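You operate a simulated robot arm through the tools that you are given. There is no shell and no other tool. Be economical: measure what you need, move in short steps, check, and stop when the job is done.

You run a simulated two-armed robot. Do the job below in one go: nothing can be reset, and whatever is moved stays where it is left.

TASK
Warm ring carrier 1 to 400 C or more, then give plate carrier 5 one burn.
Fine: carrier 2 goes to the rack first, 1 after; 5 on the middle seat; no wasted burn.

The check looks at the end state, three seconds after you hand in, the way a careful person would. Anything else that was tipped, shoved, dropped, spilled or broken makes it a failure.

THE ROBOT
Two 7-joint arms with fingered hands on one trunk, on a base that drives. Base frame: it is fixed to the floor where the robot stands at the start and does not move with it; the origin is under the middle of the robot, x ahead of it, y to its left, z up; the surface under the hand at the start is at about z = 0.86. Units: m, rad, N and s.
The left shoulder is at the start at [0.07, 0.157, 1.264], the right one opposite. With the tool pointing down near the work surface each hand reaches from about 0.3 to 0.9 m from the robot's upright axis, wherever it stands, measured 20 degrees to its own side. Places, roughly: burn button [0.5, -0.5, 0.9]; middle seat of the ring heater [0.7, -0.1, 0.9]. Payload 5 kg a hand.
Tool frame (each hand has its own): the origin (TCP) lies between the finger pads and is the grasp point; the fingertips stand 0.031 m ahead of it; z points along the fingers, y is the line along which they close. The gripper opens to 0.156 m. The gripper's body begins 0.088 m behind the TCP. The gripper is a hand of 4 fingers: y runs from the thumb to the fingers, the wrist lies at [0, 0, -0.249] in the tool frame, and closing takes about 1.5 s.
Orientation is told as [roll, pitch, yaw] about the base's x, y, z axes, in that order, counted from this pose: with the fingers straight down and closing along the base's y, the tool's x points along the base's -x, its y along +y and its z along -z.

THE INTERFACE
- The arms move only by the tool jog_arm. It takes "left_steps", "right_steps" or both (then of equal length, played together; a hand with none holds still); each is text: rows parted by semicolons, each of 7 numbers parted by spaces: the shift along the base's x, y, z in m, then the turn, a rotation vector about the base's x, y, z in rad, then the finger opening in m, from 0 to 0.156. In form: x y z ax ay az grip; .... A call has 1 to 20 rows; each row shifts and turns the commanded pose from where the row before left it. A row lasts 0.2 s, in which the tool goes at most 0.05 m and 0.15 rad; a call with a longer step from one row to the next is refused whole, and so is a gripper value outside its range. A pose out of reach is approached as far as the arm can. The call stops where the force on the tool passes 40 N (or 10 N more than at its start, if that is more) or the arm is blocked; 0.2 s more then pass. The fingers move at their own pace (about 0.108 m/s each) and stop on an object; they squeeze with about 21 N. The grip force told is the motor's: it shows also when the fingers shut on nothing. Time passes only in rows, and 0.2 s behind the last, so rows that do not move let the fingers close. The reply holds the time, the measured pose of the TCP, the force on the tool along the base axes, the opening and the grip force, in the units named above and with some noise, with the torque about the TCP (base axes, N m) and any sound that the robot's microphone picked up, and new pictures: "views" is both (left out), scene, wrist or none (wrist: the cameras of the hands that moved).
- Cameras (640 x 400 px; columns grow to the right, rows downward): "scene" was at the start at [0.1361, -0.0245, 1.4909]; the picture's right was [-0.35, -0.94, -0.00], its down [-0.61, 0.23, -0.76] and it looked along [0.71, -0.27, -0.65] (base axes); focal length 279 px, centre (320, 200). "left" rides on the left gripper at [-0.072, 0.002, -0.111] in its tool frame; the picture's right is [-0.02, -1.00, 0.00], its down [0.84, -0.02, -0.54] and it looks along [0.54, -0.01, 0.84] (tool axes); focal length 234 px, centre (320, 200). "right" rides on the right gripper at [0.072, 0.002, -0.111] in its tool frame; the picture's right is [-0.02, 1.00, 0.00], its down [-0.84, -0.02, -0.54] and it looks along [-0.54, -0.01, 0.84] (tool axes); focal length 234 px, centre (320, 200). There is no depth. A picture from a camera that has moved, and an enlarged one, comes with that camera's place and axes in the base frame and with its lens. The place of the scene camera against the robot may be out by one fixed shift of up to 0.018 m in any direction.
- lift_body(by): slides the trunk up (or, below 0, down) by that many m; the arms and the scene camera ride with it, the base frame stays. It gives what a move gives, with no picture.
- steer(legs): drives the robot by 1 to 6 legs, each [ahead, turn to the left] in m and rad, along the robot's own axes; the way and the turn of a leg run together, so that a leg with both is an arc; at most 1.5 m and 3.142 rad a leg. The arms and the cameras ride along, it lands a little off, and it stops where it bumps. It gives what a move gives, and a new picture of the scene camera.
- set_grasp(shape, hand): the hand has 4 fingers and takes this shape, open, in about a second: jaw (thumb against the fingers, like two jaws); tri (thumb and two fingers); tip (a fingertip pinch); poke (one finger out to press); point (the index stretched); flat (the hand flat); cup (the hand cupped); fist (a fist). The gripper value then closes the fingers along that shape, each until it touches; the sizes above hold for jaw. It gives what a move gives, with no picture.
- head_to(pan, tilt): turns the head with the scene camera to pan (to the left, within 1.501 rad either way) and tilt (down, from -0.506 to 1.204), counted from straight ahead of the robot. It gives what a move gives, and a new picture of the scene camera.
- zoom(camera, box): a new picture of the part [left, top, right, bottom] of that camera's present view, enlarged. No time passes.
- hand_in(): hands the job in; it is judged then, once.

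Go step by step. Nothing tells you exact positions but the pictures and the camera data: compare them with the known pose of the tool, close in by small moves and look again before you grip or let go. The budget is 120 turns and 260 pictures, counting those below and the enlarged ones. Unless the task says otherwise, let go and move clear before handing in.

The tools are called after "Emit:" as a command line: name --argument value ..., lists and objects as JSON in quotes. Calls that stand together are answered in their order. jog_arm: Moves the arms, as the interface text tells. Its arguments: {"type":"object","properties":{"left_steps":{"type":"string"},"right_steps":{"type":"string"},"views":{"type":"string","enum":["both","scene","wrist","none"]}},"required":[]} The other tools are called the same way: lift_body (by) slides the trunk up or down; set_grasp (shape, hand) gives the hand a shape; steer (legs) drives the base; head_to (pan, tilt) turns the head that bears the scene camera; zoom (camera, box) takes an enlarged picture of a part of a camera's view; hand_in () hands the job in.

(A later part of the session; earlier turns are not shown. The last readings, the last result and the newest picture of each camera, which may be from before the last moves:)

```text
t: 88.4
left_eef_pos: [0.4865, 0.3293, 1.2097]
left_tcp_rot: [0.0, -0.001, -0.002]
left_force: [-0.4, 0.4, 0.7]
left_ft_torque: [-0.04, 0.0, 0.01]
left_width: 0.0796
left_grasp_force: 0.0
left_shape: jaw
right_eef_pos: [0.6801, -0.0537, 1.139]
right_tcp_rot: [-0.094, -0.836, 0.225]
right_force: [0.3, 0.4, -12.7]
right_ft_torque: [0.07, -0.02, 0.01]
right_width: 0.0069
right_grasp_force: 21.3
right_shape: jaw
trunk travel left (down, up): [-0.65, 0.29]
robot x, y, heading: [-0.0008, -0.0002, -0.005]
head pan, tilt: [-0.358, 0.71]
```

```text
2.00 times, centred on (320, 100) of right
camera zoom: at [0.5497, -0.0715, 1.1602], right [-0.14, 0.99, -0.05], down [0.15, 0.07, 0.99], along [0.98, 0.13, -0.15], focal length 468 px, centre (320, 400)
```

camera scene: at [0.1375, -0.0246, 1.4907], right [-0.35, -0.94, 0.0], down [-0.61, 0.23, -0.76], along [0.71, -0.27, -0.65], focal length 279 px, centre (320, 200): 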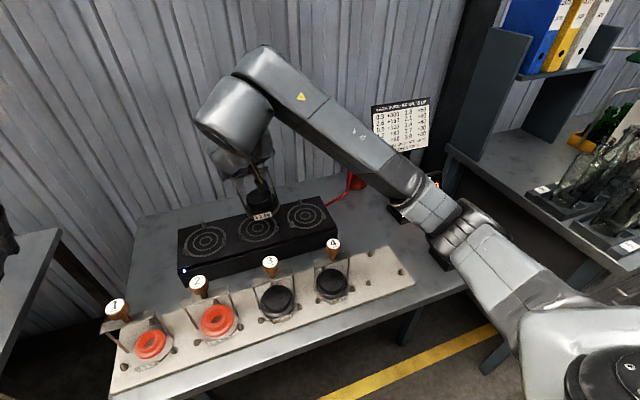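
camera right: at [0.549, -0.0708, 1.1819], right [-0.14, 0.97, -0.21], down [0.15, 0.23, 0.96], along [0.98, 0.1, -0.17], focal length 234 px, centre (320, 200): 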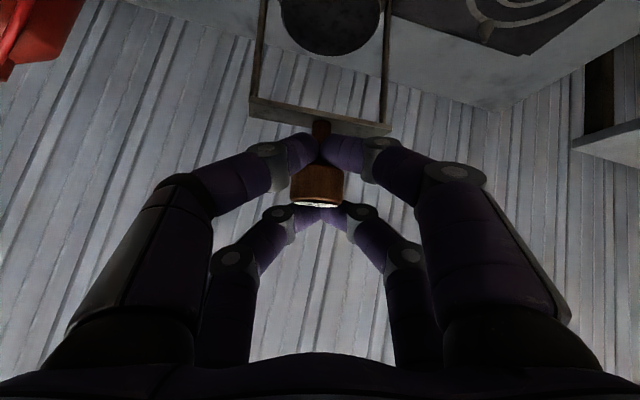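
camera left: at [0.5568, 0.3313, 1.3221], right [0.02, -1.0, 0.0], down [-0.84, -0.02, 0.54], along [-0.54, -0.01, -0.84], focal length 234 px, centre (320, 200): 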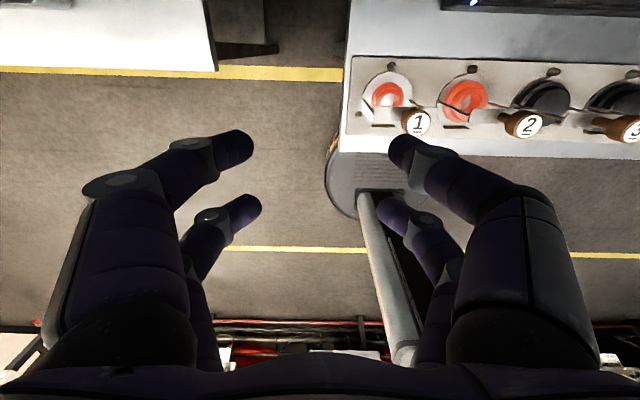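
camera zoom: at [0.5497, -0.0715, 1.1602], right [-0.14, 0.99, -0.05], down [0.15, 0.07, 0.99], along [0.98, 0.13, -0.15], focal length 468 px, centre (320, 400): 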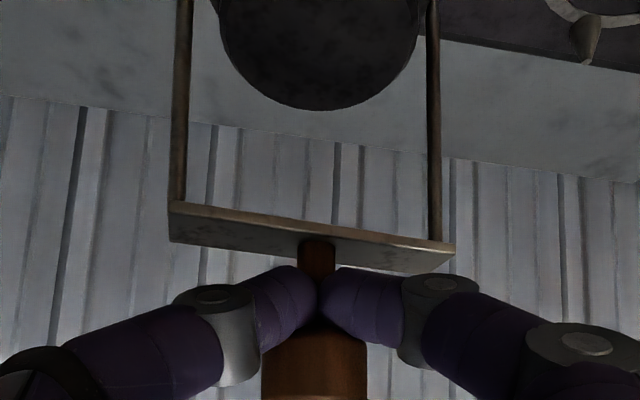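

Straight now (torque nearly zero). I lower another bit with a slight shift towards the robot and compare the rim with the pegs.

Emit:
jog_arm --right_steps "-0.003 0 -0.008 0.01 0 0 0;0 0 -0.008 0 0 0 0;0 0 0 0 0 0 0;0 0 0 0 0 0 0" --views "none"

Emit:
zoom --camera "scene" --box '[235, 180, 305, 250]'

Emit:
zoom --camera "right" --box '[220, 0, 420, 200]'

```text
t: 89.4
left_eef_pos: [0.4856, 0.328, 1.2099]
left_tcp_rot: [0.0, -0.002, -0.001]
left_force: [-0.5, -0.5, 0.0]
left_ft_torque: [0.0, -0.04, -0.01]
left_width: 0.0796
left_grasp_force: 0.1
left_shape: jaw
right_eef_pos: [0.6772, -0.0542, 1.1229]
right_tcp_rot: [-0.081, -0.84, 0.213]
right_force: [-0.7, -0.3, -13.0]
right_ft_torque: [0.07, 0.06, 0.01]
right_width: 0.007
right_grasp_force: 20.9
right_shape: jaw
trunk travel left (down, up): [-0.65, 0.29]
robot x, y, heading: [-0.0019, -0.0003, -0.002]
head pan, tilt: [-0.358, 0.71]
```

```text
5.71 times, centred on (270, 215) of scene
camera zoom: at [0.1374, -0.0247, 1.4907], right [-0.35, -0.94, 0.0], down [-0.61, 0.23, -0.76], along [0.71, -0.27, -0.65], focal length 1597 px, centre (606, 114)
```

zoom: 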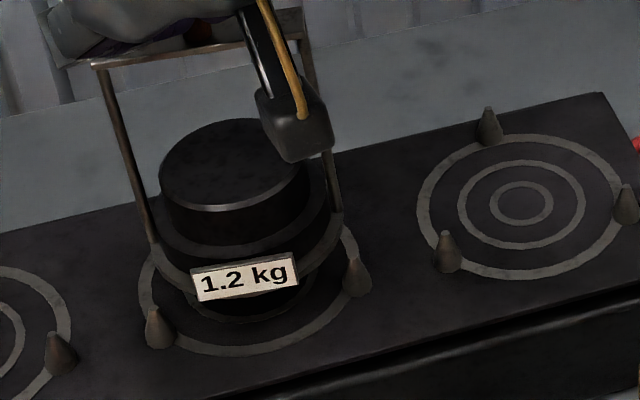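

```text
2.00 times, centred on (320, 100) of right
camera zoom: at [0.5472, -0.0724, 1.1444], right [-0.14, 0.99, -0.04], down [0.15, 0.06, 0.99], along [0.98, 0.13, -0.15], focal length 468 px, centre (320, 400)
```

zoom: 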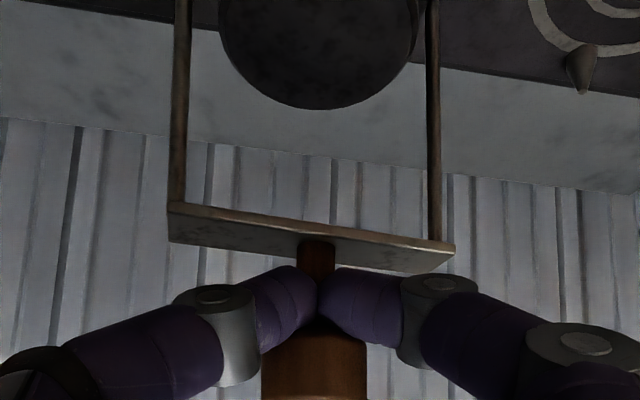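

Rim lines up well; small shift (+3.5 mm y, -1.5 mm x) and lower to touch.

Emit:
jog_arm --right_steps "-0.0015 0.0035 -0.006 0 0 0 0;0 0 -0.006 0 0 0 0;0 0 0 0 0 0 0;0 0 0 0 0 0 0" --views "none"

Emit:
zoom --camera "scene" --box '[235, 180, 305, 250]'

```text
t: 90.4
left_eef_pos: [0.4856, 0.3284, 1.2109]
left_tcp_rot: [0.0, 0.002, -0.001]
left_force: [1.1, -0.1, 0.5]
left_ft_torque: [-0.05, -0.04, -0.01]
left_width: 0.0797
left_grasp_force: 0.0
left_shape: jaw
right_eef_pos: [0.6754, -0.0522, 1.1116]
right_tcp_rot: [-0.08, -0.837, 0.214]
right_force: [0.3, -0.4, -13.1]
right_ft_torque: [0.03, 0.08, 0.0]
right_width: 0.0068
right_grasp_force: 21.0
right_shape: jaw
trunk travel left (down, up): [-0.65, 0.29]
robot x, y, heading: [0.0028, 0.0017, -0.003]
head pan, tilt: [-0.358, 0.71]
```

```text
5.71 times, centred on (270, 215) of scene
camera zoom: at [0.1374, -0.0244, 1.4907], right [-0.35, -0.94, 0.0], down [-0.61, 0.23, -0.76], along [0.71, -0.27, -0.65], focal length 1597 px, centre (606, 114)
```

zoom: 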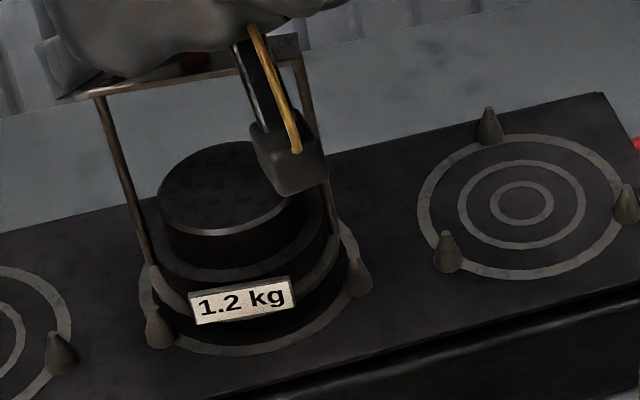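

Emit:
jog_arm --right_steps "0.0015 0.002 -0.004 0 0 0 0;0 0 -0.004 0 0 0 0;0 0 0 0 0 0 0;0 0 0 0 0 0 0" --views "none"

Emit:
zoom --camera "scene" --box '[240, 190, 300, 250]'

```text
t: 91.4
left_eef_pos: [0.4856, 0.3287, 1.2097]
left_tcp_rot: [-0.002, 0.001, -0.002]
left_force: [0.2, 1.5, -0.8]
left_ft_torque: [0.02, -0.02, -0.02]
left_width: 0.0797
left_grasp_force: 0.1
left_shape: jaw
right_eef_pos: [0.6788, -0.0503, 1.1027]
right_tcp_rot: [-0.08, -0.839, 0.213]
right_force: [0.3, 0.8, -12.2]
right_ft_torque: [0.06, 0.06, 0.01]
right_width: 0.0066
right_grasp_force: 21.8
right_shape: jaw
trunk travel left (down, up): [-0.65, 0.29]
robot x, y, heading: [0.0007, -0.0007, -0.004]
head pan, tilt: [-0.358, 0.71]
```

```text
6.67 times, centred on (270, 220) of scene
camera zoom: at [0.1375, -0.0244, 1.4907], right [-0.35, -0.94, 0.0], down [-0.61, 0.23, -0.76], along [0.71, -0.27, -0.65], focal length 1863 px, centre (653, 67)
```

zoom: 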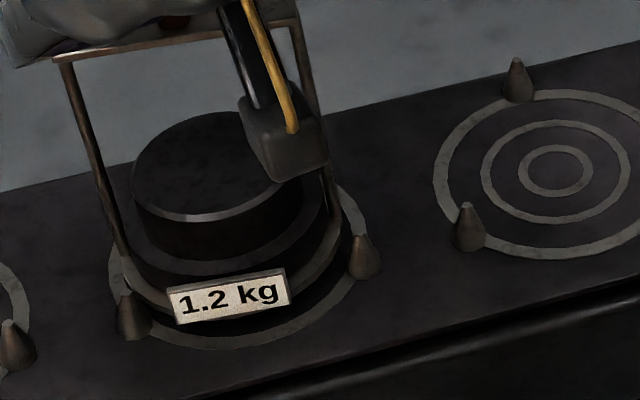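

Cross-checking with the wrist camera and torque, the carrier should go back about 4 mm in -y. Then lower to contact.

Emit:
jog_arm --right_steps "0 -0.004 0 0 0 0 0;0 0 -0.003 0 0 0 0;0 0 -0.003 0 0 0 0;0 0 0 0 0 0 0;0 0 0 0 0 0 0" --views "none"

Emit:
zoom --camera "scene" --box '[240, 190, 300, 250]'

Emit:
zoom --camera "right" --box '[120, 0, 520, 250]'

```text
t: 92.6
left_eef_pos: [0.4857, 0.3301, 1.2098]
left_tcp_rot: [-0.001, 0.0, -0.002]
left_force: [-1.0, -0.5, -0.7]
left_ft_torque: [0.0, -0.02, -0.01]
left_width: 0.0795
left_grasp_force: 0.1
left_shape: jaw
right_eef_pos: [0.6777, -0.0551, 1.0978]
right_tcp_rot: [-0.081, -0.839, 0.213]
right_force: [-0.4, -0.1, -12.7]
right_ft_torque: [0.08, 0.05, 0.0]
right_width: 0.0068
right_grasp_force: 21.3
right_shape: jaw
trunk travel left (down, up): [-0.65, 0.29]
robot x, y, heading: [0.0002, -0.003, -0.003]
head pan, tilt: [-0.358, 0.71]
```

```text
6.67 times, centred on (270, 220) of scene
camera zoom: at [0.1374, -0.0245, 1.4907], right [-0.35, -0.94, 0.0], down [-0.61, 0.23, -0.76], along [0.71, -0.27, -0.65], focal length 1863 px, centre (653, 67)
```

zoom: 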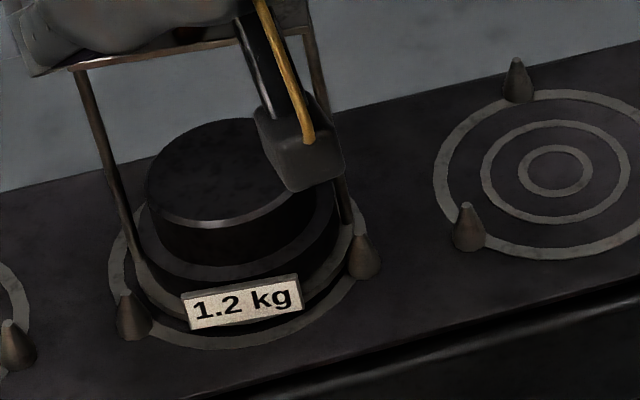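

```text
1.60 times, centred on (320, 125) of right
camera zoom: at [0.5474, -0.0715, 1.118], right [-0.14, 0.99, -0.04], down [0.15, 0.06, 0.99], along [0.98, 0.13, -0.15], focal length 375 px, centre (320, 320)
```

zoom: 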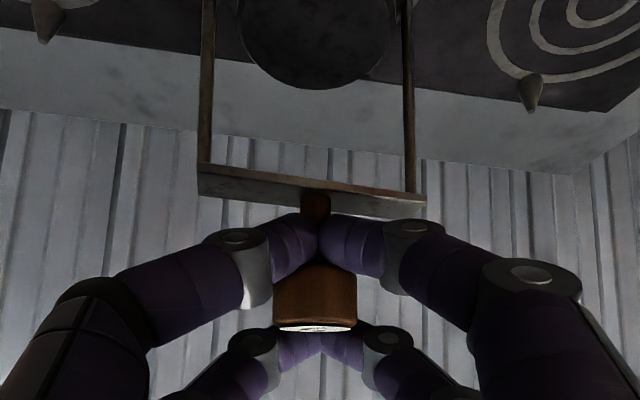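

Emit:
jog_arm --right_steps "0 0.0015 -0.003 0 0 0 0;0 0 -0.003 0 0 0 0;0 0 -0.002 0 0 0 0;0 0 0 0 0 0 0" --views "none"

Emit:
zoom --camera "scene" --box '[240, 190, 300, 250]'

```text
t: 93.6
left_eef_pos: [0.4833, 0.3277, 1.2108]
left_tcp_rot: [-0.001, -0.002, -0.002]
left_force: [0.1, -0.3, 0.0]
left_ft_torque: [-0.04, 0.01, -0.02]
left_width: 0.0797
left_grasp_force: 0.1
left_shape: jaw
right_eef_pos: [0.6735, -0.055, 1.0938]
right_tcp_rot: [-0.08, -0.844, 0.211]
right_force: [-3.2, -5.2, 10.4]
right_ft_torque: [-0.05, 0.02, -0.05]
right_width: 0.0076
right_grasp_force: 20.7
right_shape: jaw
trunk travel left (down, up): [-0.65, 0.29]
robot x, y, heading: [0.0007, 0.0026, -0.008]
head pan, tilt: [-0.358, 0.71]
```

```text
6.67 times, centred on (270, 220) of scene
camera zoom: at [0.1337, -0.0253, 1.4912], right [-0.35, -0.94, 0.0], down [-0.61, 0.23, -0.76], along [0.71, -0.27, -0.65], focal length 1863 px, centre (653, 67)
```

zoom: 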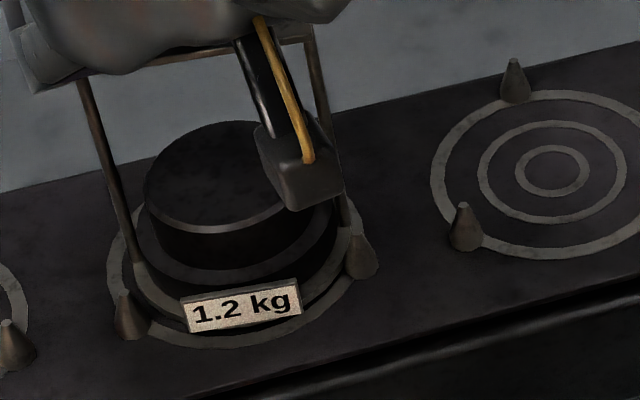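

Contact, with a sideways push towards -y/-x: it's touching a peg flank. I ease it over by 2–3 mm that way and settle.

Emit:
jog_arm --right_steps "0 -0.001 0.003 0 0 0 0;-0.001 -0.002 0 0 0 0 0;0 0 -0.003 0 0 0 0;0 0 0 0 0 0 0" --views "none"

Emit:
zoom --camera "scene" --box '[240, 190, 300, 250]'

```text
t: 94.6
left_eef_pos: [0.4827, 0.3278, 1.2113]
left_tcp_rot: [0.0, -0.003, -0.002]
left_force: [0.4, 0.4, 0.1]
left_ft_torque: [0.0, 0.01, -0.01]
left_width: 0.0798
left_grasp_force: 0.0
left_shape: jaw
right_eef_pos: [0.6724, -0.0562, 1.0924]
right_tcp_rot: [-0.081, -0.842, 0.213]
right_force: [-4.0, -5.6, 11.9]
right_ft_torque: [-0.01, 0.08, -0.05]
right_width: 0.0078
right_grasp_force: 20.8
right_shape: jaw
trunk travel left (down, up): [-0.65, 0.29]
robot x, y, heading: [0.0013, 0.0001, -0.003]
head pan, tilt: [-0.358, 0.71]
```

```text
6.67 times, centred on (270, 220) of scene
camera zoom: at [0.1335, -0.0253, 1.4912], right [-0.35, -0.94, 0.0], down [-0.61, 0.23, -0.76], along [0.71, -0.27, -0.65], focal length 1863 px, centre (653, 67)
```

zoom: 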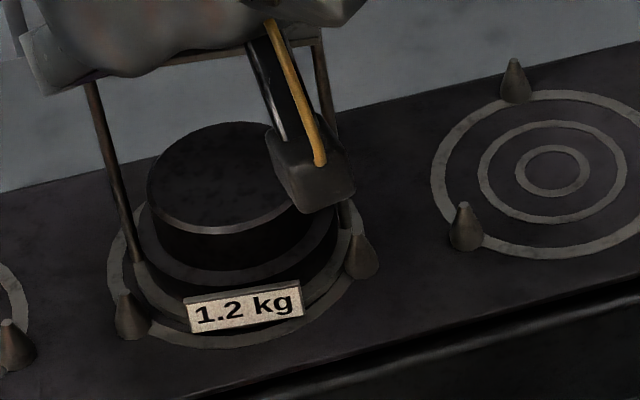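

Height now matches a seated carrier (knob top ≈1.097). I relieve the pressure and check the forces.

Emit:
jog_arm --right_steps "-0.001 -0.001 0.002 0 0 0 0;0 0 0 0 0 0 0" --views "none"

Emit:
zoom --camera "right" --box '[120, 0, 520, 250]'

Emit:
zoom --camera "scene" --box '[220, 160, 320, 260]'

```text
t: 95.2
left_eef_pos: [0.4828, 0.3279, 1.2112]
left_tcp_rot: [-0.001, -0.002, -0.002]
left_force: [0.2, 0.3, -0.3]
left_ft_torque: [0.01, -0.01, -0.03]
left_width: 0.0796
left_grasp_force: 0.0
left_shape: jaw
right_eef_pos: [0.6717, -0.0565, 1.0928]
right_tcp_rot: [-0.081, -0.84, 0.213]
right_force: [-2.3, -5.8, 6.3]
right_ft_torque: [0.02, 0.02, -0.05]
right_width: 0.0075
right_grasp_force: 20.7
right_shape: jaw
trunk travel left (down, up): [-0.65, 0.29]
robot x, y, heading: [-0.0005, 0.0003, -0.005]
head pan, tilt: [-0.358, 0.71]
```

```text
1.60 times, centred on (320, 125) of right
camera zoom: at [0.5425, -0.0741, 1.1124], right [-0.14, 0.99, -0.04], down [0.14, 0.06, 0.99], along [0.98, 0.13, -0.15], focal length 375 px, centre (320, 320)
```

zoom: 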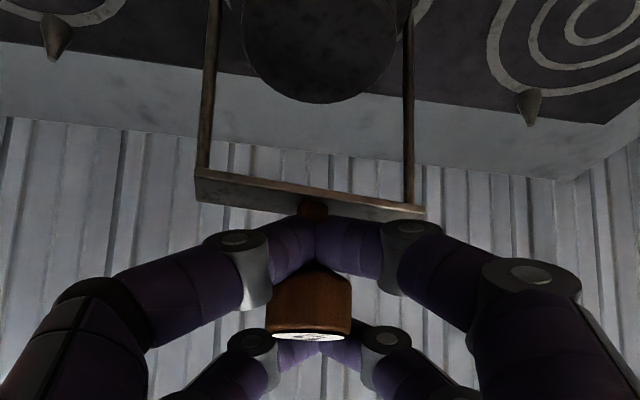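

```text
4.00 times, centred on (270, 210) of scene
camera zoom: at [0.1345, -0.0253, 1.4909], right [-0.35, -0.94, 0.0], down [-0.61, 0.23, -0.76], along [0.71, -0.27, -0.65], focal length 1118 px, centre (520, 160)
```

zoom: 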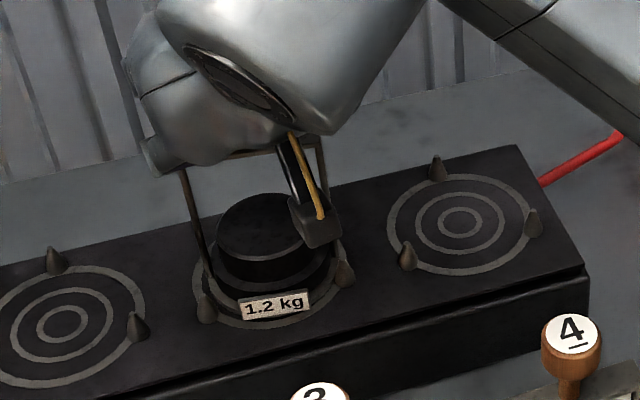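

Emit:
jog_arm --right_steps "-0.001 -0.003 0.002 0 0 0 0;-0.001 -0.002 0.002 0 0 0 0;0 0 0 0 0 0 0" --views "none"

Emit:
zoom --camera "scene" --box '[220, 160, 320, 260]'

```text
t: 96.0
left_eef_pos: [0.486, 0.3289, 1.2084]
left_tcp_rot: [0.0, 0.0, -0.002]
left_force: [1.0, -0.7, 1.0]
left_ft_torque: [-0.03, -0.01, -0.03]
left_width: 0.0795
left_grasp_force: 0.1
left_shape: jaw
right_eef_pos: [0.673, -0.0606, 1.0934]
right_tcp_rot: [-0.08, -0.834, 0.213]
right_force: [-0.6, 1.9, -13.4]
right_ft_torque: [0.3, 0.07, 0.0]
right_width: 0.0065
right_grasp_force: 20.4
right_shape: jaw
trunk travel left (down, up): [-0.65, 0.29]
robot x, y, heading: [0.0023, 0.0011, -0.005]
head pan, tilt: [-0.358, 0.71]
```

```text
4.00 times, centred on (270, 210) of scene
camera zoom: at [0.1373, -0.0245, 1.4906], right [-0.35, -0.94, 0.0], down [-0.61, 0.23, -0.76], along [0.71, -0.27, -0.65], focal length 1118 px, centre (520, 160)
```

zoom: 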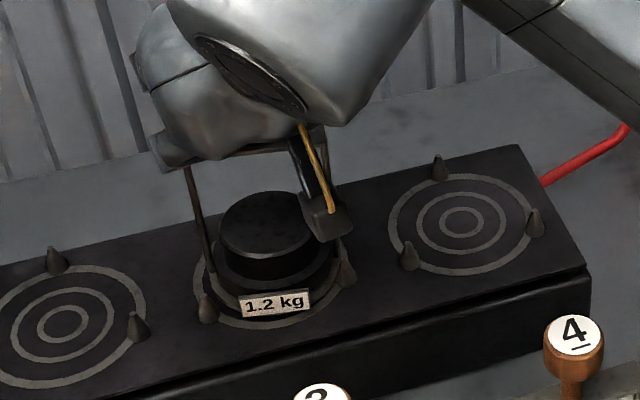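

It is hanging just off the seat again. I settle it back down centrally so the weight is mostly on the seat, then release.

Emit:
jog_arm --right_steps "0.001 0.0025 0 0 0 0 0;0 0 -0.0015 0 0 0 0;0 0 0 0 0 0 0" --views "none"

Emit:
zoom --camera "scene" --box '[240, 190, 300, 250]'

```text
t: 96.8
left_eef_pos: [0.4864, 0.329, 1.2097]
left_tcp_rot: [0.0, -0.001, -0.003]
left_force: [0.1, 0.4, -0.4]
left_ft_torque: [0.02, -0.04, -0.01]
left_width: 0.0797
left_grasp_force: 0.0
left_shape: jaw
right_eef_pos: [0.6728, -0.0595, 1.0932]
right_tcp_rot: [-0.081, -0.841, 0.214]
right_force: [-0.1, 0.4, -10.5]
right_ft_torque: [0.13, 0.18, 0.0]
right_width: 0.0066
right_grasp_force: 20.6
right_shape: jaw
trunk travel left (down, up): [-0.65, 0.29]
robot x, y, heading: [-0.0006, 0.0025, -0.006]
head pan, tilt: [-0.358, 0.71]
```

```text
6.67 times, centred on (270, 220) of scene
camera zoom: at [0.1369, -0.0244, 1.4908], right [-0.35, -0.94, 0.0], down [-0.61, 0.23, -0.76], along [0.71, -0.27, -0.65], focal length 1863 px, centre (653, 67)
```

zoom: 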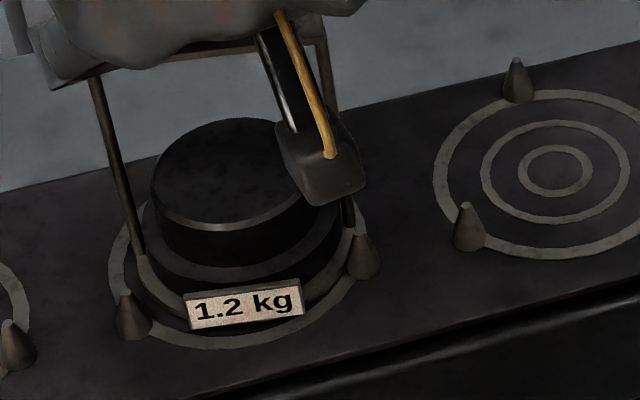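

Emit:
jog_arm --right_steps "0.003 0.0015 0 0 0 0 0;0.002 0.001 0 0 0 0 0;0 0 -0.0015 0 0 0 0;0 0 -0.0015 0 0 0 0;0 0 0 0 0 0 0" --views "none"

Emit:
zoom --camera "scene" --box '[240, 190, 300, 250]'

```text
t: 98.0
left_eef_pos: [0.4847, 0.3291, 1.2102]
left_tcp_rot: [0.0, -0.002, -0.003]
left_force: [-0.2, -0.2, 0.5]
left_ft_torque: [-0.04, 0.02, 0.01]
left_width: 0.0795
left_grasp_force: 0.0
left_shape: jaw
right_eef_pos: [0.6773, -0.0563, 1.0939]
right_tcp_rot: [-0.081, -0.842, 0.212]
right_force: [-5.5, -0.4, 1.3]
right_ft_torque: [0.05, 0.28, -0.1]
right_width: 0.0068
right_grasp_force: 21.2
right_shape: jaw
trunk travel left (down, up): [-0.65, 0.29]
robot x, y, heading: [-0.002, 0.001, -0.006]
head pan, tilt: [-0.358, 0.71]
```

```text
6.67 times, centred on (270, 220) of scene
camera zoom: at [0.1346, -0.0248, 1.4911], right [-0.35, -0.94, 0.0], down [-0.61, 0.23, -0.76], along [0.71, -0.27, -0.65], focal length 1863 px, centre (653, 67)
```

zoom: 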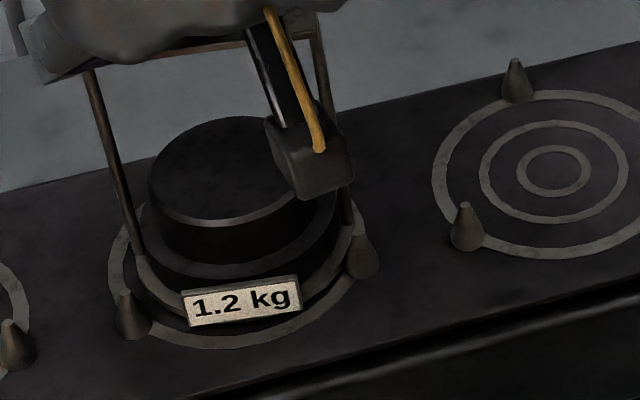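

It's resting against the back peg (pushing -x). I lift a few mm, move 7 mm towards the robot and lower again.

Emit:
jog_arm --right_steps "0 0 0.004 0 0 0 0;-0.004 -0.001 0.001 0 0 0 0;-0.003 -0.001 0 0 0 0 0;0 0 -0.003 0 0 0 0;0 0 -0.003 0 0 0 0;0 0 0 0 0 0 0" --views "none"

Emit:
zoom --camera "scene" --box '[240, 190, 300, 250]'

```text
t: 99.4
left_eef_pos: [0.4855, 0.3289, 1.2098]
left_tcp_rot: [0.0, -0.001, -0.002]
left_force: [0.1, -0.7, 0.5]
left_ft_torque: [-0.02, 0.0, -0.02]
left_width: 0.0796
left_grasp_force: 0.1
left_shape: jaw
right_eef_pos: [0.6717, -0.0583, 1.0932]
right_tcp_rot: [-0.08, -0.844, 0.212]
right_force: [5.2, -0.1, 5.3]
right_ft_torque: [0.1, -0.09, 0.02]
right_width: 0.0069
right_grasp_force: 21.2
right_shape: jaw
trunk travel left (down, up): [-0.65, 0.29]
robot x, y, heading: [0.0013, 0.0051, -0.005]
head pan, tilt: [-0.358, 0.71]
```

```text
6.67 times, centred on (270, 220) of scene
camera zoom: at [0.1361, -0.0243, 1.4911], right [-0.35, -0.94, 0.0], down [-0.61, 0.23, -0.76], along [0.71, -0.27, -0.65], focal length 1863 px, centre (653, 67)
```

zoom: 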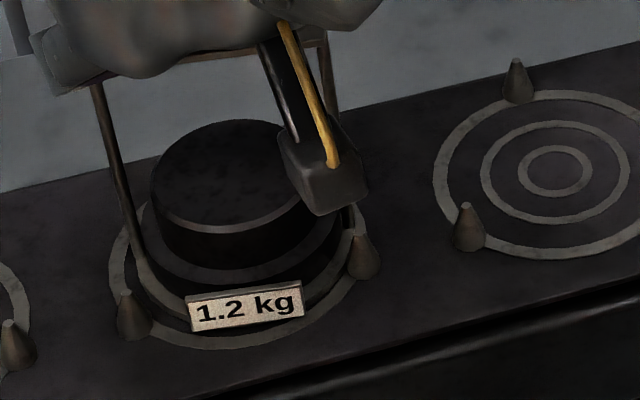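

By the tag-to-peg geometry it is seated within ~1 mm; the hand only presses it against the front pegs. I relieve x by 2 mm and check forces.

Emit:
jog_arm --right_steps "0.002 0 0.0005 0 0 0 0;0 0 0 0 0 0 0" --views "none"

```text
t: 100.0
left_eef_pos: [0.4838, 0.3289, 1.2094]
left_tcp_rot: [0.001, -0.001, -0.001]
left_force: [0.3, 0.8, 0.0]
left_ft_torque: [0.03, -0.02, 0.01]
left_width: 0.0797
left_grasp_force: 0.0
left_shape: jaw
right_eef_pos: [0.6715, -0.0597, 1.0927]
right_tcp_rot: [-0.08, -0.841, 0.213]
right_force: [5.0, -0.2, 8.7]
right_ft_torque: [0.1, 0.0, 0.03]
right_width: 0.0066
right_grasp_force: 20.6
right_shape: jaw
trunk travel left (down, up): [-0.65, 0.29]
robot x, y, heading: [0.0018, -0.0006, -0.001]
head pan, tilt: [-0.358, 0.71]
```

Emit:
jog_arm --right_steps "0.0015 0 0.0015 0 0 0 0;0 0 0 0 0 0 0;0 0 0 0 0 0 0.015;0 0 0 0 0 0 0.03;0 0 0 0 0 0 0.05;0 0 0 0 0 0 0.07;0 0 0 0 0 0 0.08;0 0 0 0 0 0 0.08"

Emit:
zoom --camera "scene" --box '[240, 190, 300, 250]'

Emit:
zoom --camera "right" --box '[120, 0, 520, 250]'

```text
t: 101.8
left_eef_pos: [0.4836, 0.3292, 1.2108]
left_tcp_rot: [-0.002, -0.003, -0.002]
left_force: [0.1, -0.4, -0.7]
left_ft_torque: [0.01, 0.01, -0.01]
left_width: 0.0796
left_grasp_force: 0.0
left_shape: jaw
right_eef_pos: [0.6735, -0.0587, 1.0908]
right_tcp_rot: [-0.08, -0.84, 0.213]
right_force: [0.5, -1.0, 0.0]
right_ft_torque: [0.01, 0.01, 0.02]
right_width: 0.0793
right_grasp_force: 0.0
right_shape: jaw
trunk travel left (down, up): [-0.65, 0.29]
robot x, y, heading: [0.0, -0.0017, -0.001]
head pan, tilt: [-0.358, 0.71]
camera scene: at [0.1358, -0.0244, 1.4909], right [-0.35, -0.94, 0.0], down [-0.61, 0.23, -0.76], along [0.71, -0.27, -0.65], focal length 279 px, centre (320, 200)
camera right: at [0.5437, -0.0758, 1.1124], right [-0.14, 0.99, -0.04], down [0.15, 0.06, 0.99], along [0.98, 0.13, -0.15], focal length 234 px, centre (320, 200)
```

scene: 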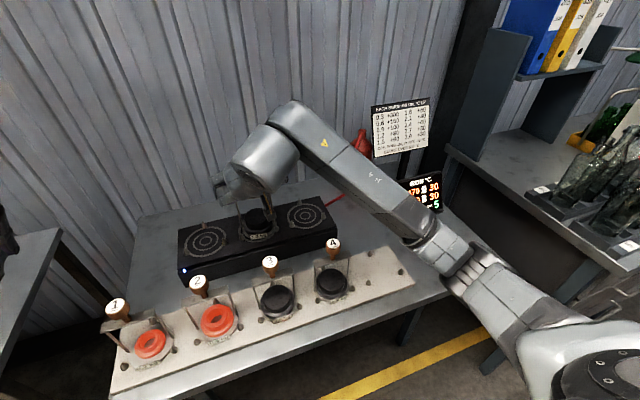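
right: 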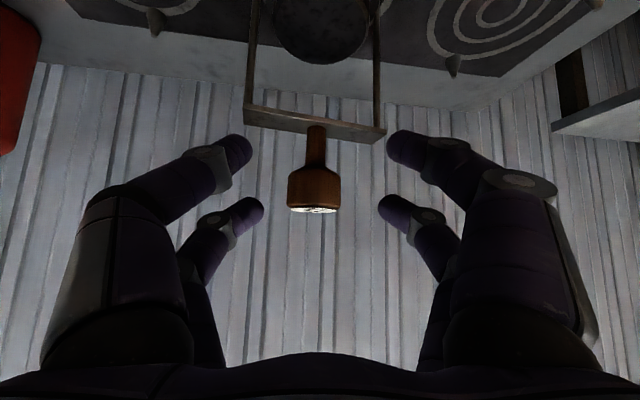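

```text
6.67 times, centred on (270, 220) of scene
camera zoom: at [0.1358, -0.0244, 1.4909], right [-0.35, -0.94, 0.0], down [-0.61, 0.23, -0.76], along [0.71, -0.27, -0.65], focal length 1863 px, centre (653, 67)
```

zoom: 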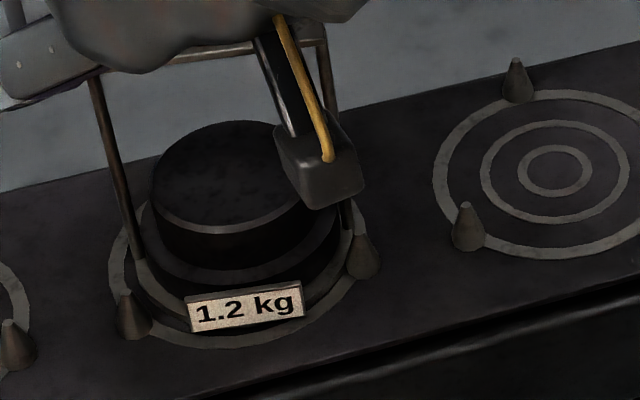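

```text
1.60 times, centred on (320, 125) of right
camera zoom: at [0.5437, -0.0758, 1.1124], right [-0.14, 0.99, -0.04], down [0.15, 0.06, 0.99], along [0.98, 0.13, -0.15], focal length 375 px, centre (320, 320)
```

zoom: 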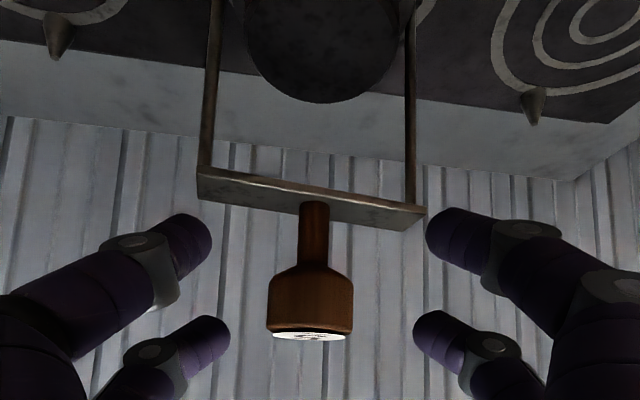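

Carrier 5 stands upright on the middle seat after release. I withdraw the hand straight back along its fingers.

Emit:
jog_arm --right_steps "-0.011 -0.0025 0.01 0 0 0 0.08;-0.02 -0.004 0.018 0 0 0 0.08;-0.025 -0.006 0.025 0 0 0 0.08;-0.025 -0.006 0.025 0 0 0 0.08;-0.02 -0.01 0.03 0 0 0 0.08;0 -0.02 0.03 0 0 0 0.08;0 -0.04 0 0 0 0 0.08;0 -0.04 0 0 0 0 0.08;0 0 0 0 0 0 0.08"

Emit:
zoom --camera "scene" --box '[220, 150, 320, 250]'

```text
t: 103.8
left_eef_pos: [0.485, 0.3299, 1.2107]
left_tcp_rot: [-0.003, 0.0, -0.003]
left_force: [0.1, 0.2, -0.6]
left_ft_torque: [-0.05, -0.01, -0.02]
left_width: 0.0796
left_grasp_force: 0.1
left_shape: jaw
right_eef_pos: [0.5699, -0.1843, 1.234]
right_tcp_rot: [-0.082, -0.84, 0.216]
right_force: [-0.1, 0.2, 1.2]
right_ft_torque: [-0.02, 0.0, -0.06]
right_width: 0.0795
right_grasp_force: 0.1
right_shape: jaw
trunk travel left (down, up): [-0.65, 0.29]
robot x, y, heading: [0.0018, -0.0002, 0.003]
head pan, tilt: [-0.358, 0.71]
camera scene: at [0.1366, -0.0226, 1.4909], right [-0.35, -0.94, 0.0], down [-0.61, 0.23, -0.76], along [0.71, -0.27, -0.65], focal length 279 px, centre (320, 200)
camera right: at [0.4408, -0.2022, 1.255], right [-0.14, 0.99, -0.04], down [0.15, 0.06, 0.99], along [0.98, 0.13, -0.15], focal length 234 px, centre (320, 200)
```

scene: 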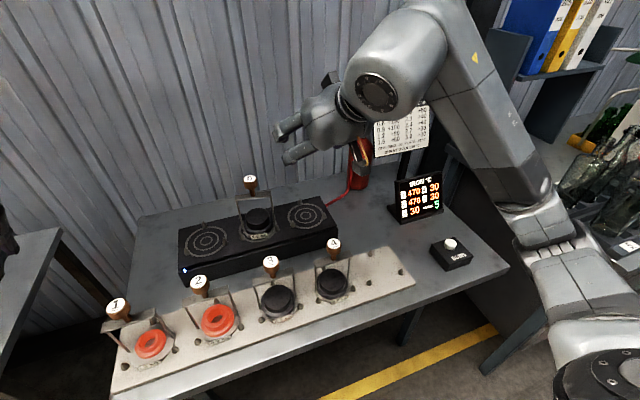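
right: 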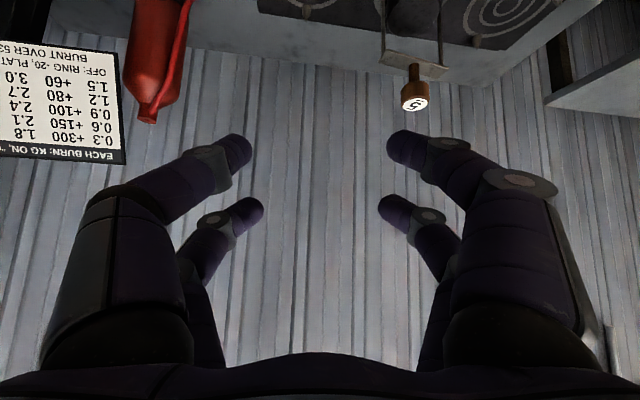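

```text
4.00 times, centred on (270, 200) of scene
camera zoom: at [0.1366, -0.0226, 1.4909], right [-0.35, -0.94, 0.0], down [-0.61, 0.23, -0.76], along [0.71, -0.27, -0.65], focal length 1118 px, centre (520, 200)
```

zoom: 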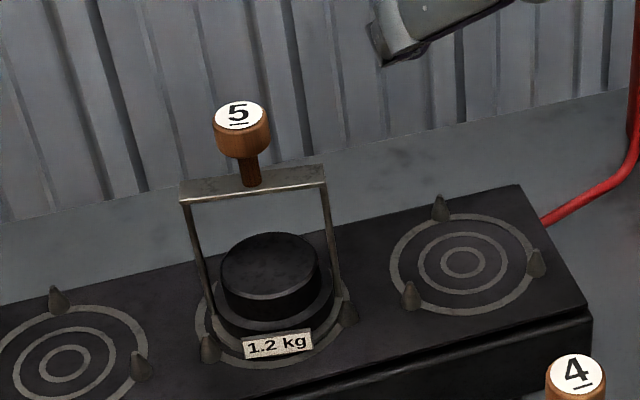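

Carrier 5 is properly on the middle seat. Now I bring the right hand back upright above the burn button.

Emit:
jog_arm --right_steps "-0.01 -0.036 0 0 0 -0.108 0.08;-0.01 -0.036 0 0 0 -0.108 0.08;-0.01 -0.036 0 0 0.14 0 0.08;-0.01 -0.036 0 0 0.14 0 0.08;-0.01 -0.036 -0.01 0 0.14 0 0.08;-0.01 -0.036 -0.01 0 0.14 0 0.08;-0.01 -0.036 -0.01 0 0.14 0 0.08;-0.01 -0.036 -0.015 0 0.14 0 0.08;-0.01 -0.042 -0.015 0.08 0 0 0.08;0 0 0 0 0 0 0.08;0 0 0 0 0 0 0.08" --views "none"

Emit:
set_grasp --hand "right" --shape "point"

Emit:
zoom --camera "right" --box '[0, 0, 640, 400]'

```text
t: 106.2
left_eef_pos: [0.4841, 0.3305, 1.2102]
left_tcp_rot: [-0.002, -0.004, -0.001]
left_force: [-0.2, -0.3, -0.1]
left_ft_torque: [-0.02, -0.02, 0.02]
left_width: 0.0795
left_grasp_force: 0.0
left_shape: jaw
right_eef_pos: [0.4845, -0.5188, 1.1733]
right_tcp_rot: [-0.002, -0.001, -0.001]
right_force: [-1.2, -0.9, 0.0]
right_ft_torque: [-0.01, -0.03, -0.02]
right_width: 0.0798
right_grasp_force: 0.1
right_shape: jaw
trunk travel left (down, up): [-0.65, 0.29]
robot x, y, heading: [0.002, -0.0031, -0.002]
head pan, tilt: [-0.358, 0.71]
```

```text
t: 107.1
left_eef_pos: [0.4843, 0.3278, 1.2098]
left_tcp_rot: [0.0, -0.002, -0.001]
left_force: [-0.7, 0.3, -0.5]
left_ft_torque: [0.02, 0.02, 0.0]
left_width: 0.0798
left_grasp_force: 0.0
left_shape: jaw
right_eef_pos: [0.4853, -0.5191, 1.1729]
right_tcp_rot: [-0.003, -0.001, -0.003]
right_force: [0.5, 1.3, 0.2]
right_ft_torque: [-0.03, -0.01, 0.0]
right_width: 0.0
right_grasp_force: 0.1
right_shape: point
trunk travel left (down, up): [-0.65, 0.29]
robot x, y, heading: [-0.0009, -0.0, -0.003]
head pan, tilt: [-0.358, 0.71]
```

```text
1.00 times, centred on (320, 200) of right (not enlarged: the box is as wide or as high as the picture)
camera zoom: at [0.4121, -0.5172, 1.2843], right [0.03, 1.0, 0.0], down [0.84, -0.02, 0.54], along [0.54, -0.02, -0.84], focal length 234 px, centre (320, 200)
```

zoom: 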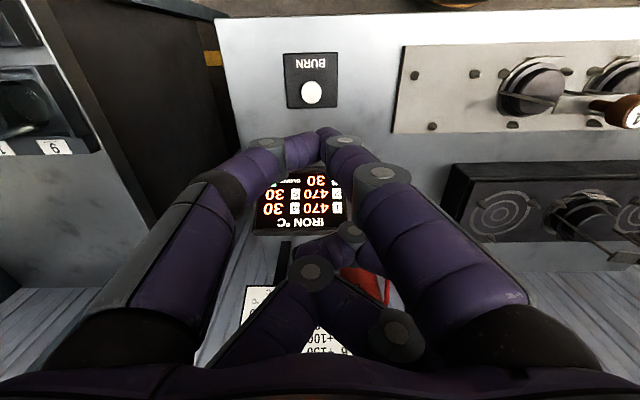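

The button is unmoved and the finger shape differs slightly from last time; I set grip 0 as before and move to the earlier pressing spot at half height.

Emit:
jog_arm --right_steps "-0.0055 0.0055 -0.02 0 0 0 0;0 0 -0.04 0 0 0 0;0 0 -0.04 0 0 0 0;0 0 -0.04 0 0 0 0;0 0 -0.03 0 0 0 0;0 0 0 0 0 0 0;0 0 0 0 0 0 0"

Emit:
zoom --camera "scene" --box '[390, 150, 530, 290]'

```text
t: 108.7
left_eef_pos: [0.4847, 0.3291, 1.2095]
left_tcp_rot: [0.001, -0.001, -0.002]
left_force: [-0.2, -0.4, -1.2]
left_ft_torque: [0.02, 0.0, 0.0]
left_width: 0.0798
left_grasp_force: 0.0
left_shape: jaw
right_eef_pos: [0.4801, -0.514, 1.0015]
right_tcp_rot: [-0.004, 0.0, -0.003]
right_force: [-0.3, -0.7, -1.2]
right_ft_torque: [0.01, 0.01, 0.01]
right_width: 0.0
right_grasp_force: 0.1
right_shape: point
trunk travel left (down, up): [-0.65, 0.29]
robot x, y, heading: [-0.0004, -0.0003, -0.002]
head pan, tilt: [-0.358, 0.71]
camera scene: at [0.1357, -0.0247, 1.4909], right [-0.35, -0.94, 0.0], down [-0.61, 0.23, -0.76], along [0.71, -0.27, -0.65], focal length 279 px, centre (320, 200)
camera right: at [0.4073, -0.5117, 1.1133], right [0.03, 1.0, 0.0], down [0.84, -0.02, 0.55], along [0.55, -0.02, -0.84], focal length 234 px, centre (320, 200)
```

scene: 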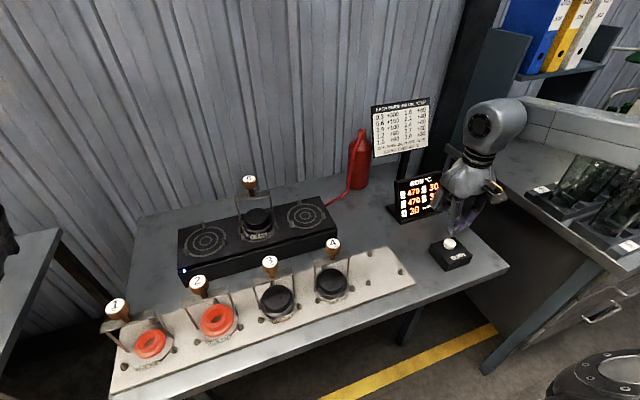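
right: 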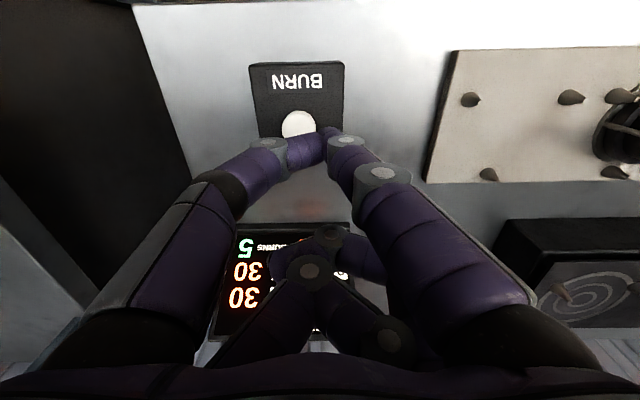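

```text
2.86 times, centred on (460, 220) of scene
camera zoom: at [0.1357, -0.0247, 1.4909], right [-0.35, -0.94, 0.0], down [-0.61, 0.23, -0.76], along [0.71, -0.27, -0.65], focal length 798 px, centre (-80, 143)
```

zoom: 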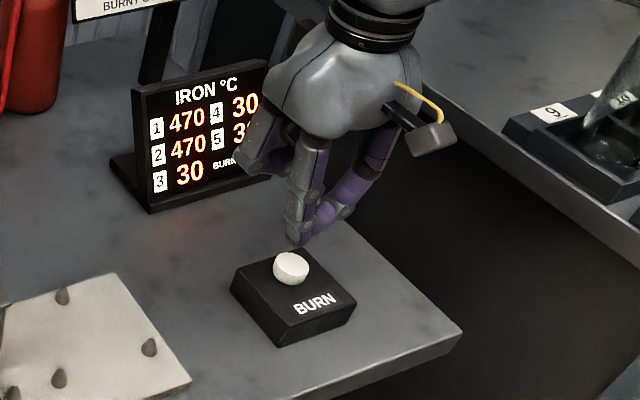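

The index tip is now at about [0.466,-0.508,0.945], so I shift ~2.5 cm in -y to be over the button and look.

Emit:
jog_arm --right_steps "-0.002 -0.025 0 0 0 0 0;0 0 -0.01 0 0 0 0;0 0 0 0 0 0 0" --views "none"

Emit:
zoom --camera "scene" --box '[410, 180, 510, 290]'

Emit:
zoom --camera "right" --box '[220, 60, 420, 200]'

```text
t: 109.5
left_eef_pos: [0.4849, 0.33, 1.2108]
left_tcp_rot: [0.0, -0.001, -0.003]
left_force: [-0.6, 1.1, -0.5]
left_ft_torque: [0.0, 0.0, 0.02]
left_width: 0.0794
left_grasp_force: 0.1
left_shape: jaw
right_eef_pos: [0.4751, -0.5375, 0.9916]
right_tcp_rot: [-0.003, 0.0, -0.001]
right_force: [-0.1, 0.2, -0.4]
right_ft_torque: [0.0, 0.02, 0.0]
right_width: 0.0
right_grasp_force: 0.1
right_shape: point
trunk travel left (down, up): [-0.65, 0.29]
robot x, y, heading: [-0.0023, 0.0029, -0.0]
head pan, tilt: [-0.358, 0.71]
```

```text
3.64 times, centred on (460, 235) of scene
camera zoom: at [0.1356, -0.0245, 1.4909], right [-0.35, -0.94, 0.0], down [-0.61, 0.23, -0.76], along [0.71, -0.27, -0.65], focal length 1016 px, centre (-189, 73)
```

zoom: 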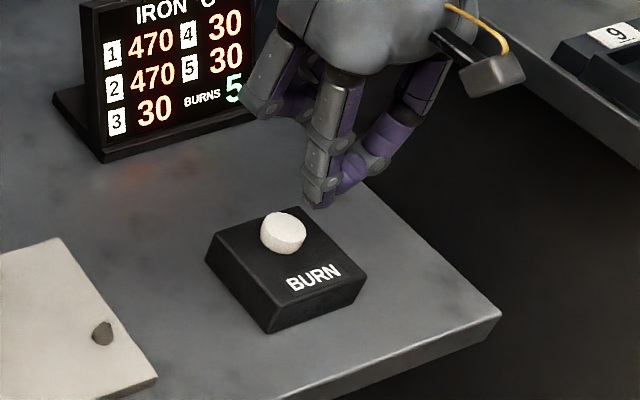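

```text
2.86 times, centred on (320, 130) of right
camera zoom: at [0.4037, -0.536, 1.103], right [0.03, 1.0, 0.0], down [0.84, -0.02, 0.55], along [0.54, -0.02, -0.84], focal length 669 px, centre (320, 400)
```

zoom: 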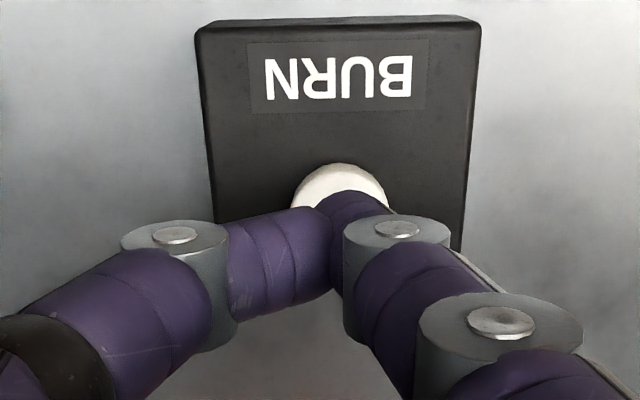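

Tip is over the button, ~3–4 cm up. Descend gently.

Emit:
jog_arm --right_steps "0.003 -0.001 -0.01 0 0 0 0;0 0 -0.01 0 0 0 0;0 0 -0.006 0 0 0 0;0 0 0 0 0 0 0" --views "none"

Emit:
zoom --camera "scene" --box '[410, 180, 510, 290]'

```text
t: 110.5
left_eef_pos: [0.4849, 0.3284, 1.2095]
left_tcp_rot: [0.0, -0.003, -0.002]
left_force: [-0.6, -0.3, 0.2]
left_ft_torque: [0.01, -0.02, 0.0]
left_width: 0.0798
left_grasp_force: 0.1
left_shape: jaw
right_eef_pos: [0.4769, -0.5375, 0.9646]
right_tcp_rot: [0.0, 0.0, -0.002]
right_force: [-0.9, -0.3, 0.0]
right_ft_torque: [-0.01, 0.0, 0.0]
right_width: 0.0001
right_grasp_force: 0.0
right_shape: point
trunk travel left (down, up): [-0.65, 0.29]
robot x, y, heading: [0.0008, -0.0018, -0.002]
head pan, tilt: [-0.358, 0.71]
```

```text
3.64 times, centred on (460, 235) of scene
camera zoom: at [0.1358, -0.0247, 1.4909], right [-0.35, -0.94, 0.0], down [-0.61, 0.23, -0.76], along [0.71, -0.27, -0.65], focal length 1016 px, centre (-189, 73)
```

zoom: 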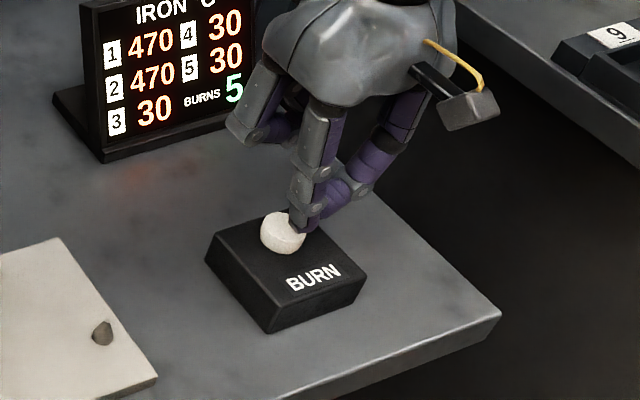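

The tip is off towards the near-right edge of the button; I check from the wrist before correcting.

Emit:
zoom --camera "right" --box '[220, 60, 420, 200]'

```text
2.86 times, centred on (320, 130) of right
camera zoom: at [0.4056, -0.5359, 1.0758], right [0.03, 1.0, 0.0], down [0.84, -0.02, 0.54], along [0.54, -0.02, -0.84], focal length 669 px, centre (320, 400)
```

zoom: 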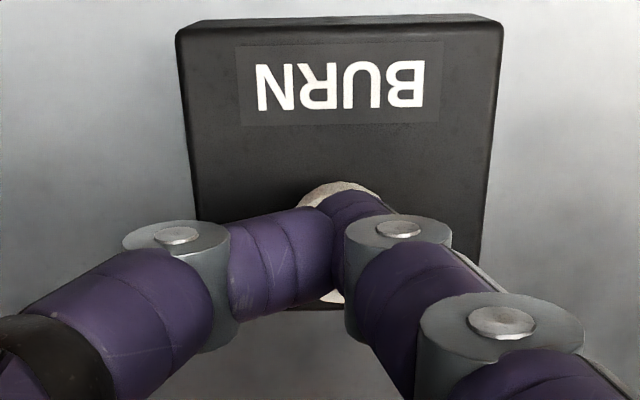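

Button centre is ~1 cm further in x than the tip. Correct and press.

Emit:
jog_arm --right_steps "0.0105 0.003 0.002 0 0 0 0;0 0 -0.004 0 0 0 0;0 0 -0.005 0 0 0 0;0 0 -0.005 0 0 0 0;0 0 0 0 0 0 0" --views "none"

Emit:
zoom --camera "scene" --box '[410, 180, 510, 290]'

```text
t: 111.7
left_eef_pos: [0.4846, 0.3291, 1.2098]
left_tcp_rot: [-0.001, -0.002, -0.002]
left_force: [-1.0, 0.2, -0.1]
left_ft_torque: [0.02, -0.02, -0.02]
left_width: 0.0794
left_grasp_force: 0.1
left_shape: jaw
right_eef_pos: [0.4891, -0.5358, 0.9527]
right_tcp_rot: [-0.003, -0.002, -0.003]
right_force: [1.3, -1.0, 2.4]
right_ft_torque: [-0.01, 0.02, -0.03]
right_width: 0.0002
right_grasp_force: 0.1
right_shape: point
trunk travel left (down, up): [-0.65, 0.29]
robot x, y, heading: [0.001, 0.0011, -0.001]
head pan, tilt: [-0.358, 0.71]
```

```text
3.64 times, centred on (460, 235) of scene
camera zoom: at [0.1353, -0.0244, 1.491], right [-0.35, -0.94, 0.0], down [-0.61, 0.23, -0.76], along [0.71, -0.27, -0.65], focal length 1016 px, centre (-189, 73)
```

zoom: 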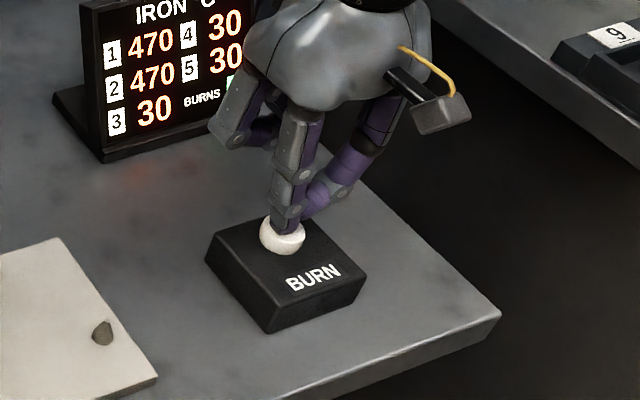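

Contact with the button is starting (2.4 N), no click yet. Press a few more millimetres.

Emit:
jog_arm --right_steps "0 0 -0.003 0 0 0 0;0 0 -0.003 0 0 0 0;0 0 0 0 0 0 0" --views "none"

```text
t: 112.5
left_eef_pos: [0.4842, 0.3304, 1.21]
left_tcp_rot: [0.0, -0.003, -0.001]
left_force: [0.3, 0.2, -0.5]
left_ft_torque: [-0.01, 0.0, 0.02]
left_width: 0.0797
left_grasp_force: 0.0
left_shape: jaw
right_eef_pos: [0.489, -0.5353, 0.9492]
right_tcp_rot: [-0.005, -0.002, -0.003]
right_force: [0.8, -0.9, 12.3]
right_ft_torque: [0.09, 0.19, -0.03]
right_width: 0.0
right_grasp_force: 0.0
right_shape: point
trunk travel left (down, up): [-0.65, 0.29]
robot x, y, heading: [-0.0008, -0.0016, 0.003]
head pan, tilt: [-0.358, 0.71]
heard: click
```

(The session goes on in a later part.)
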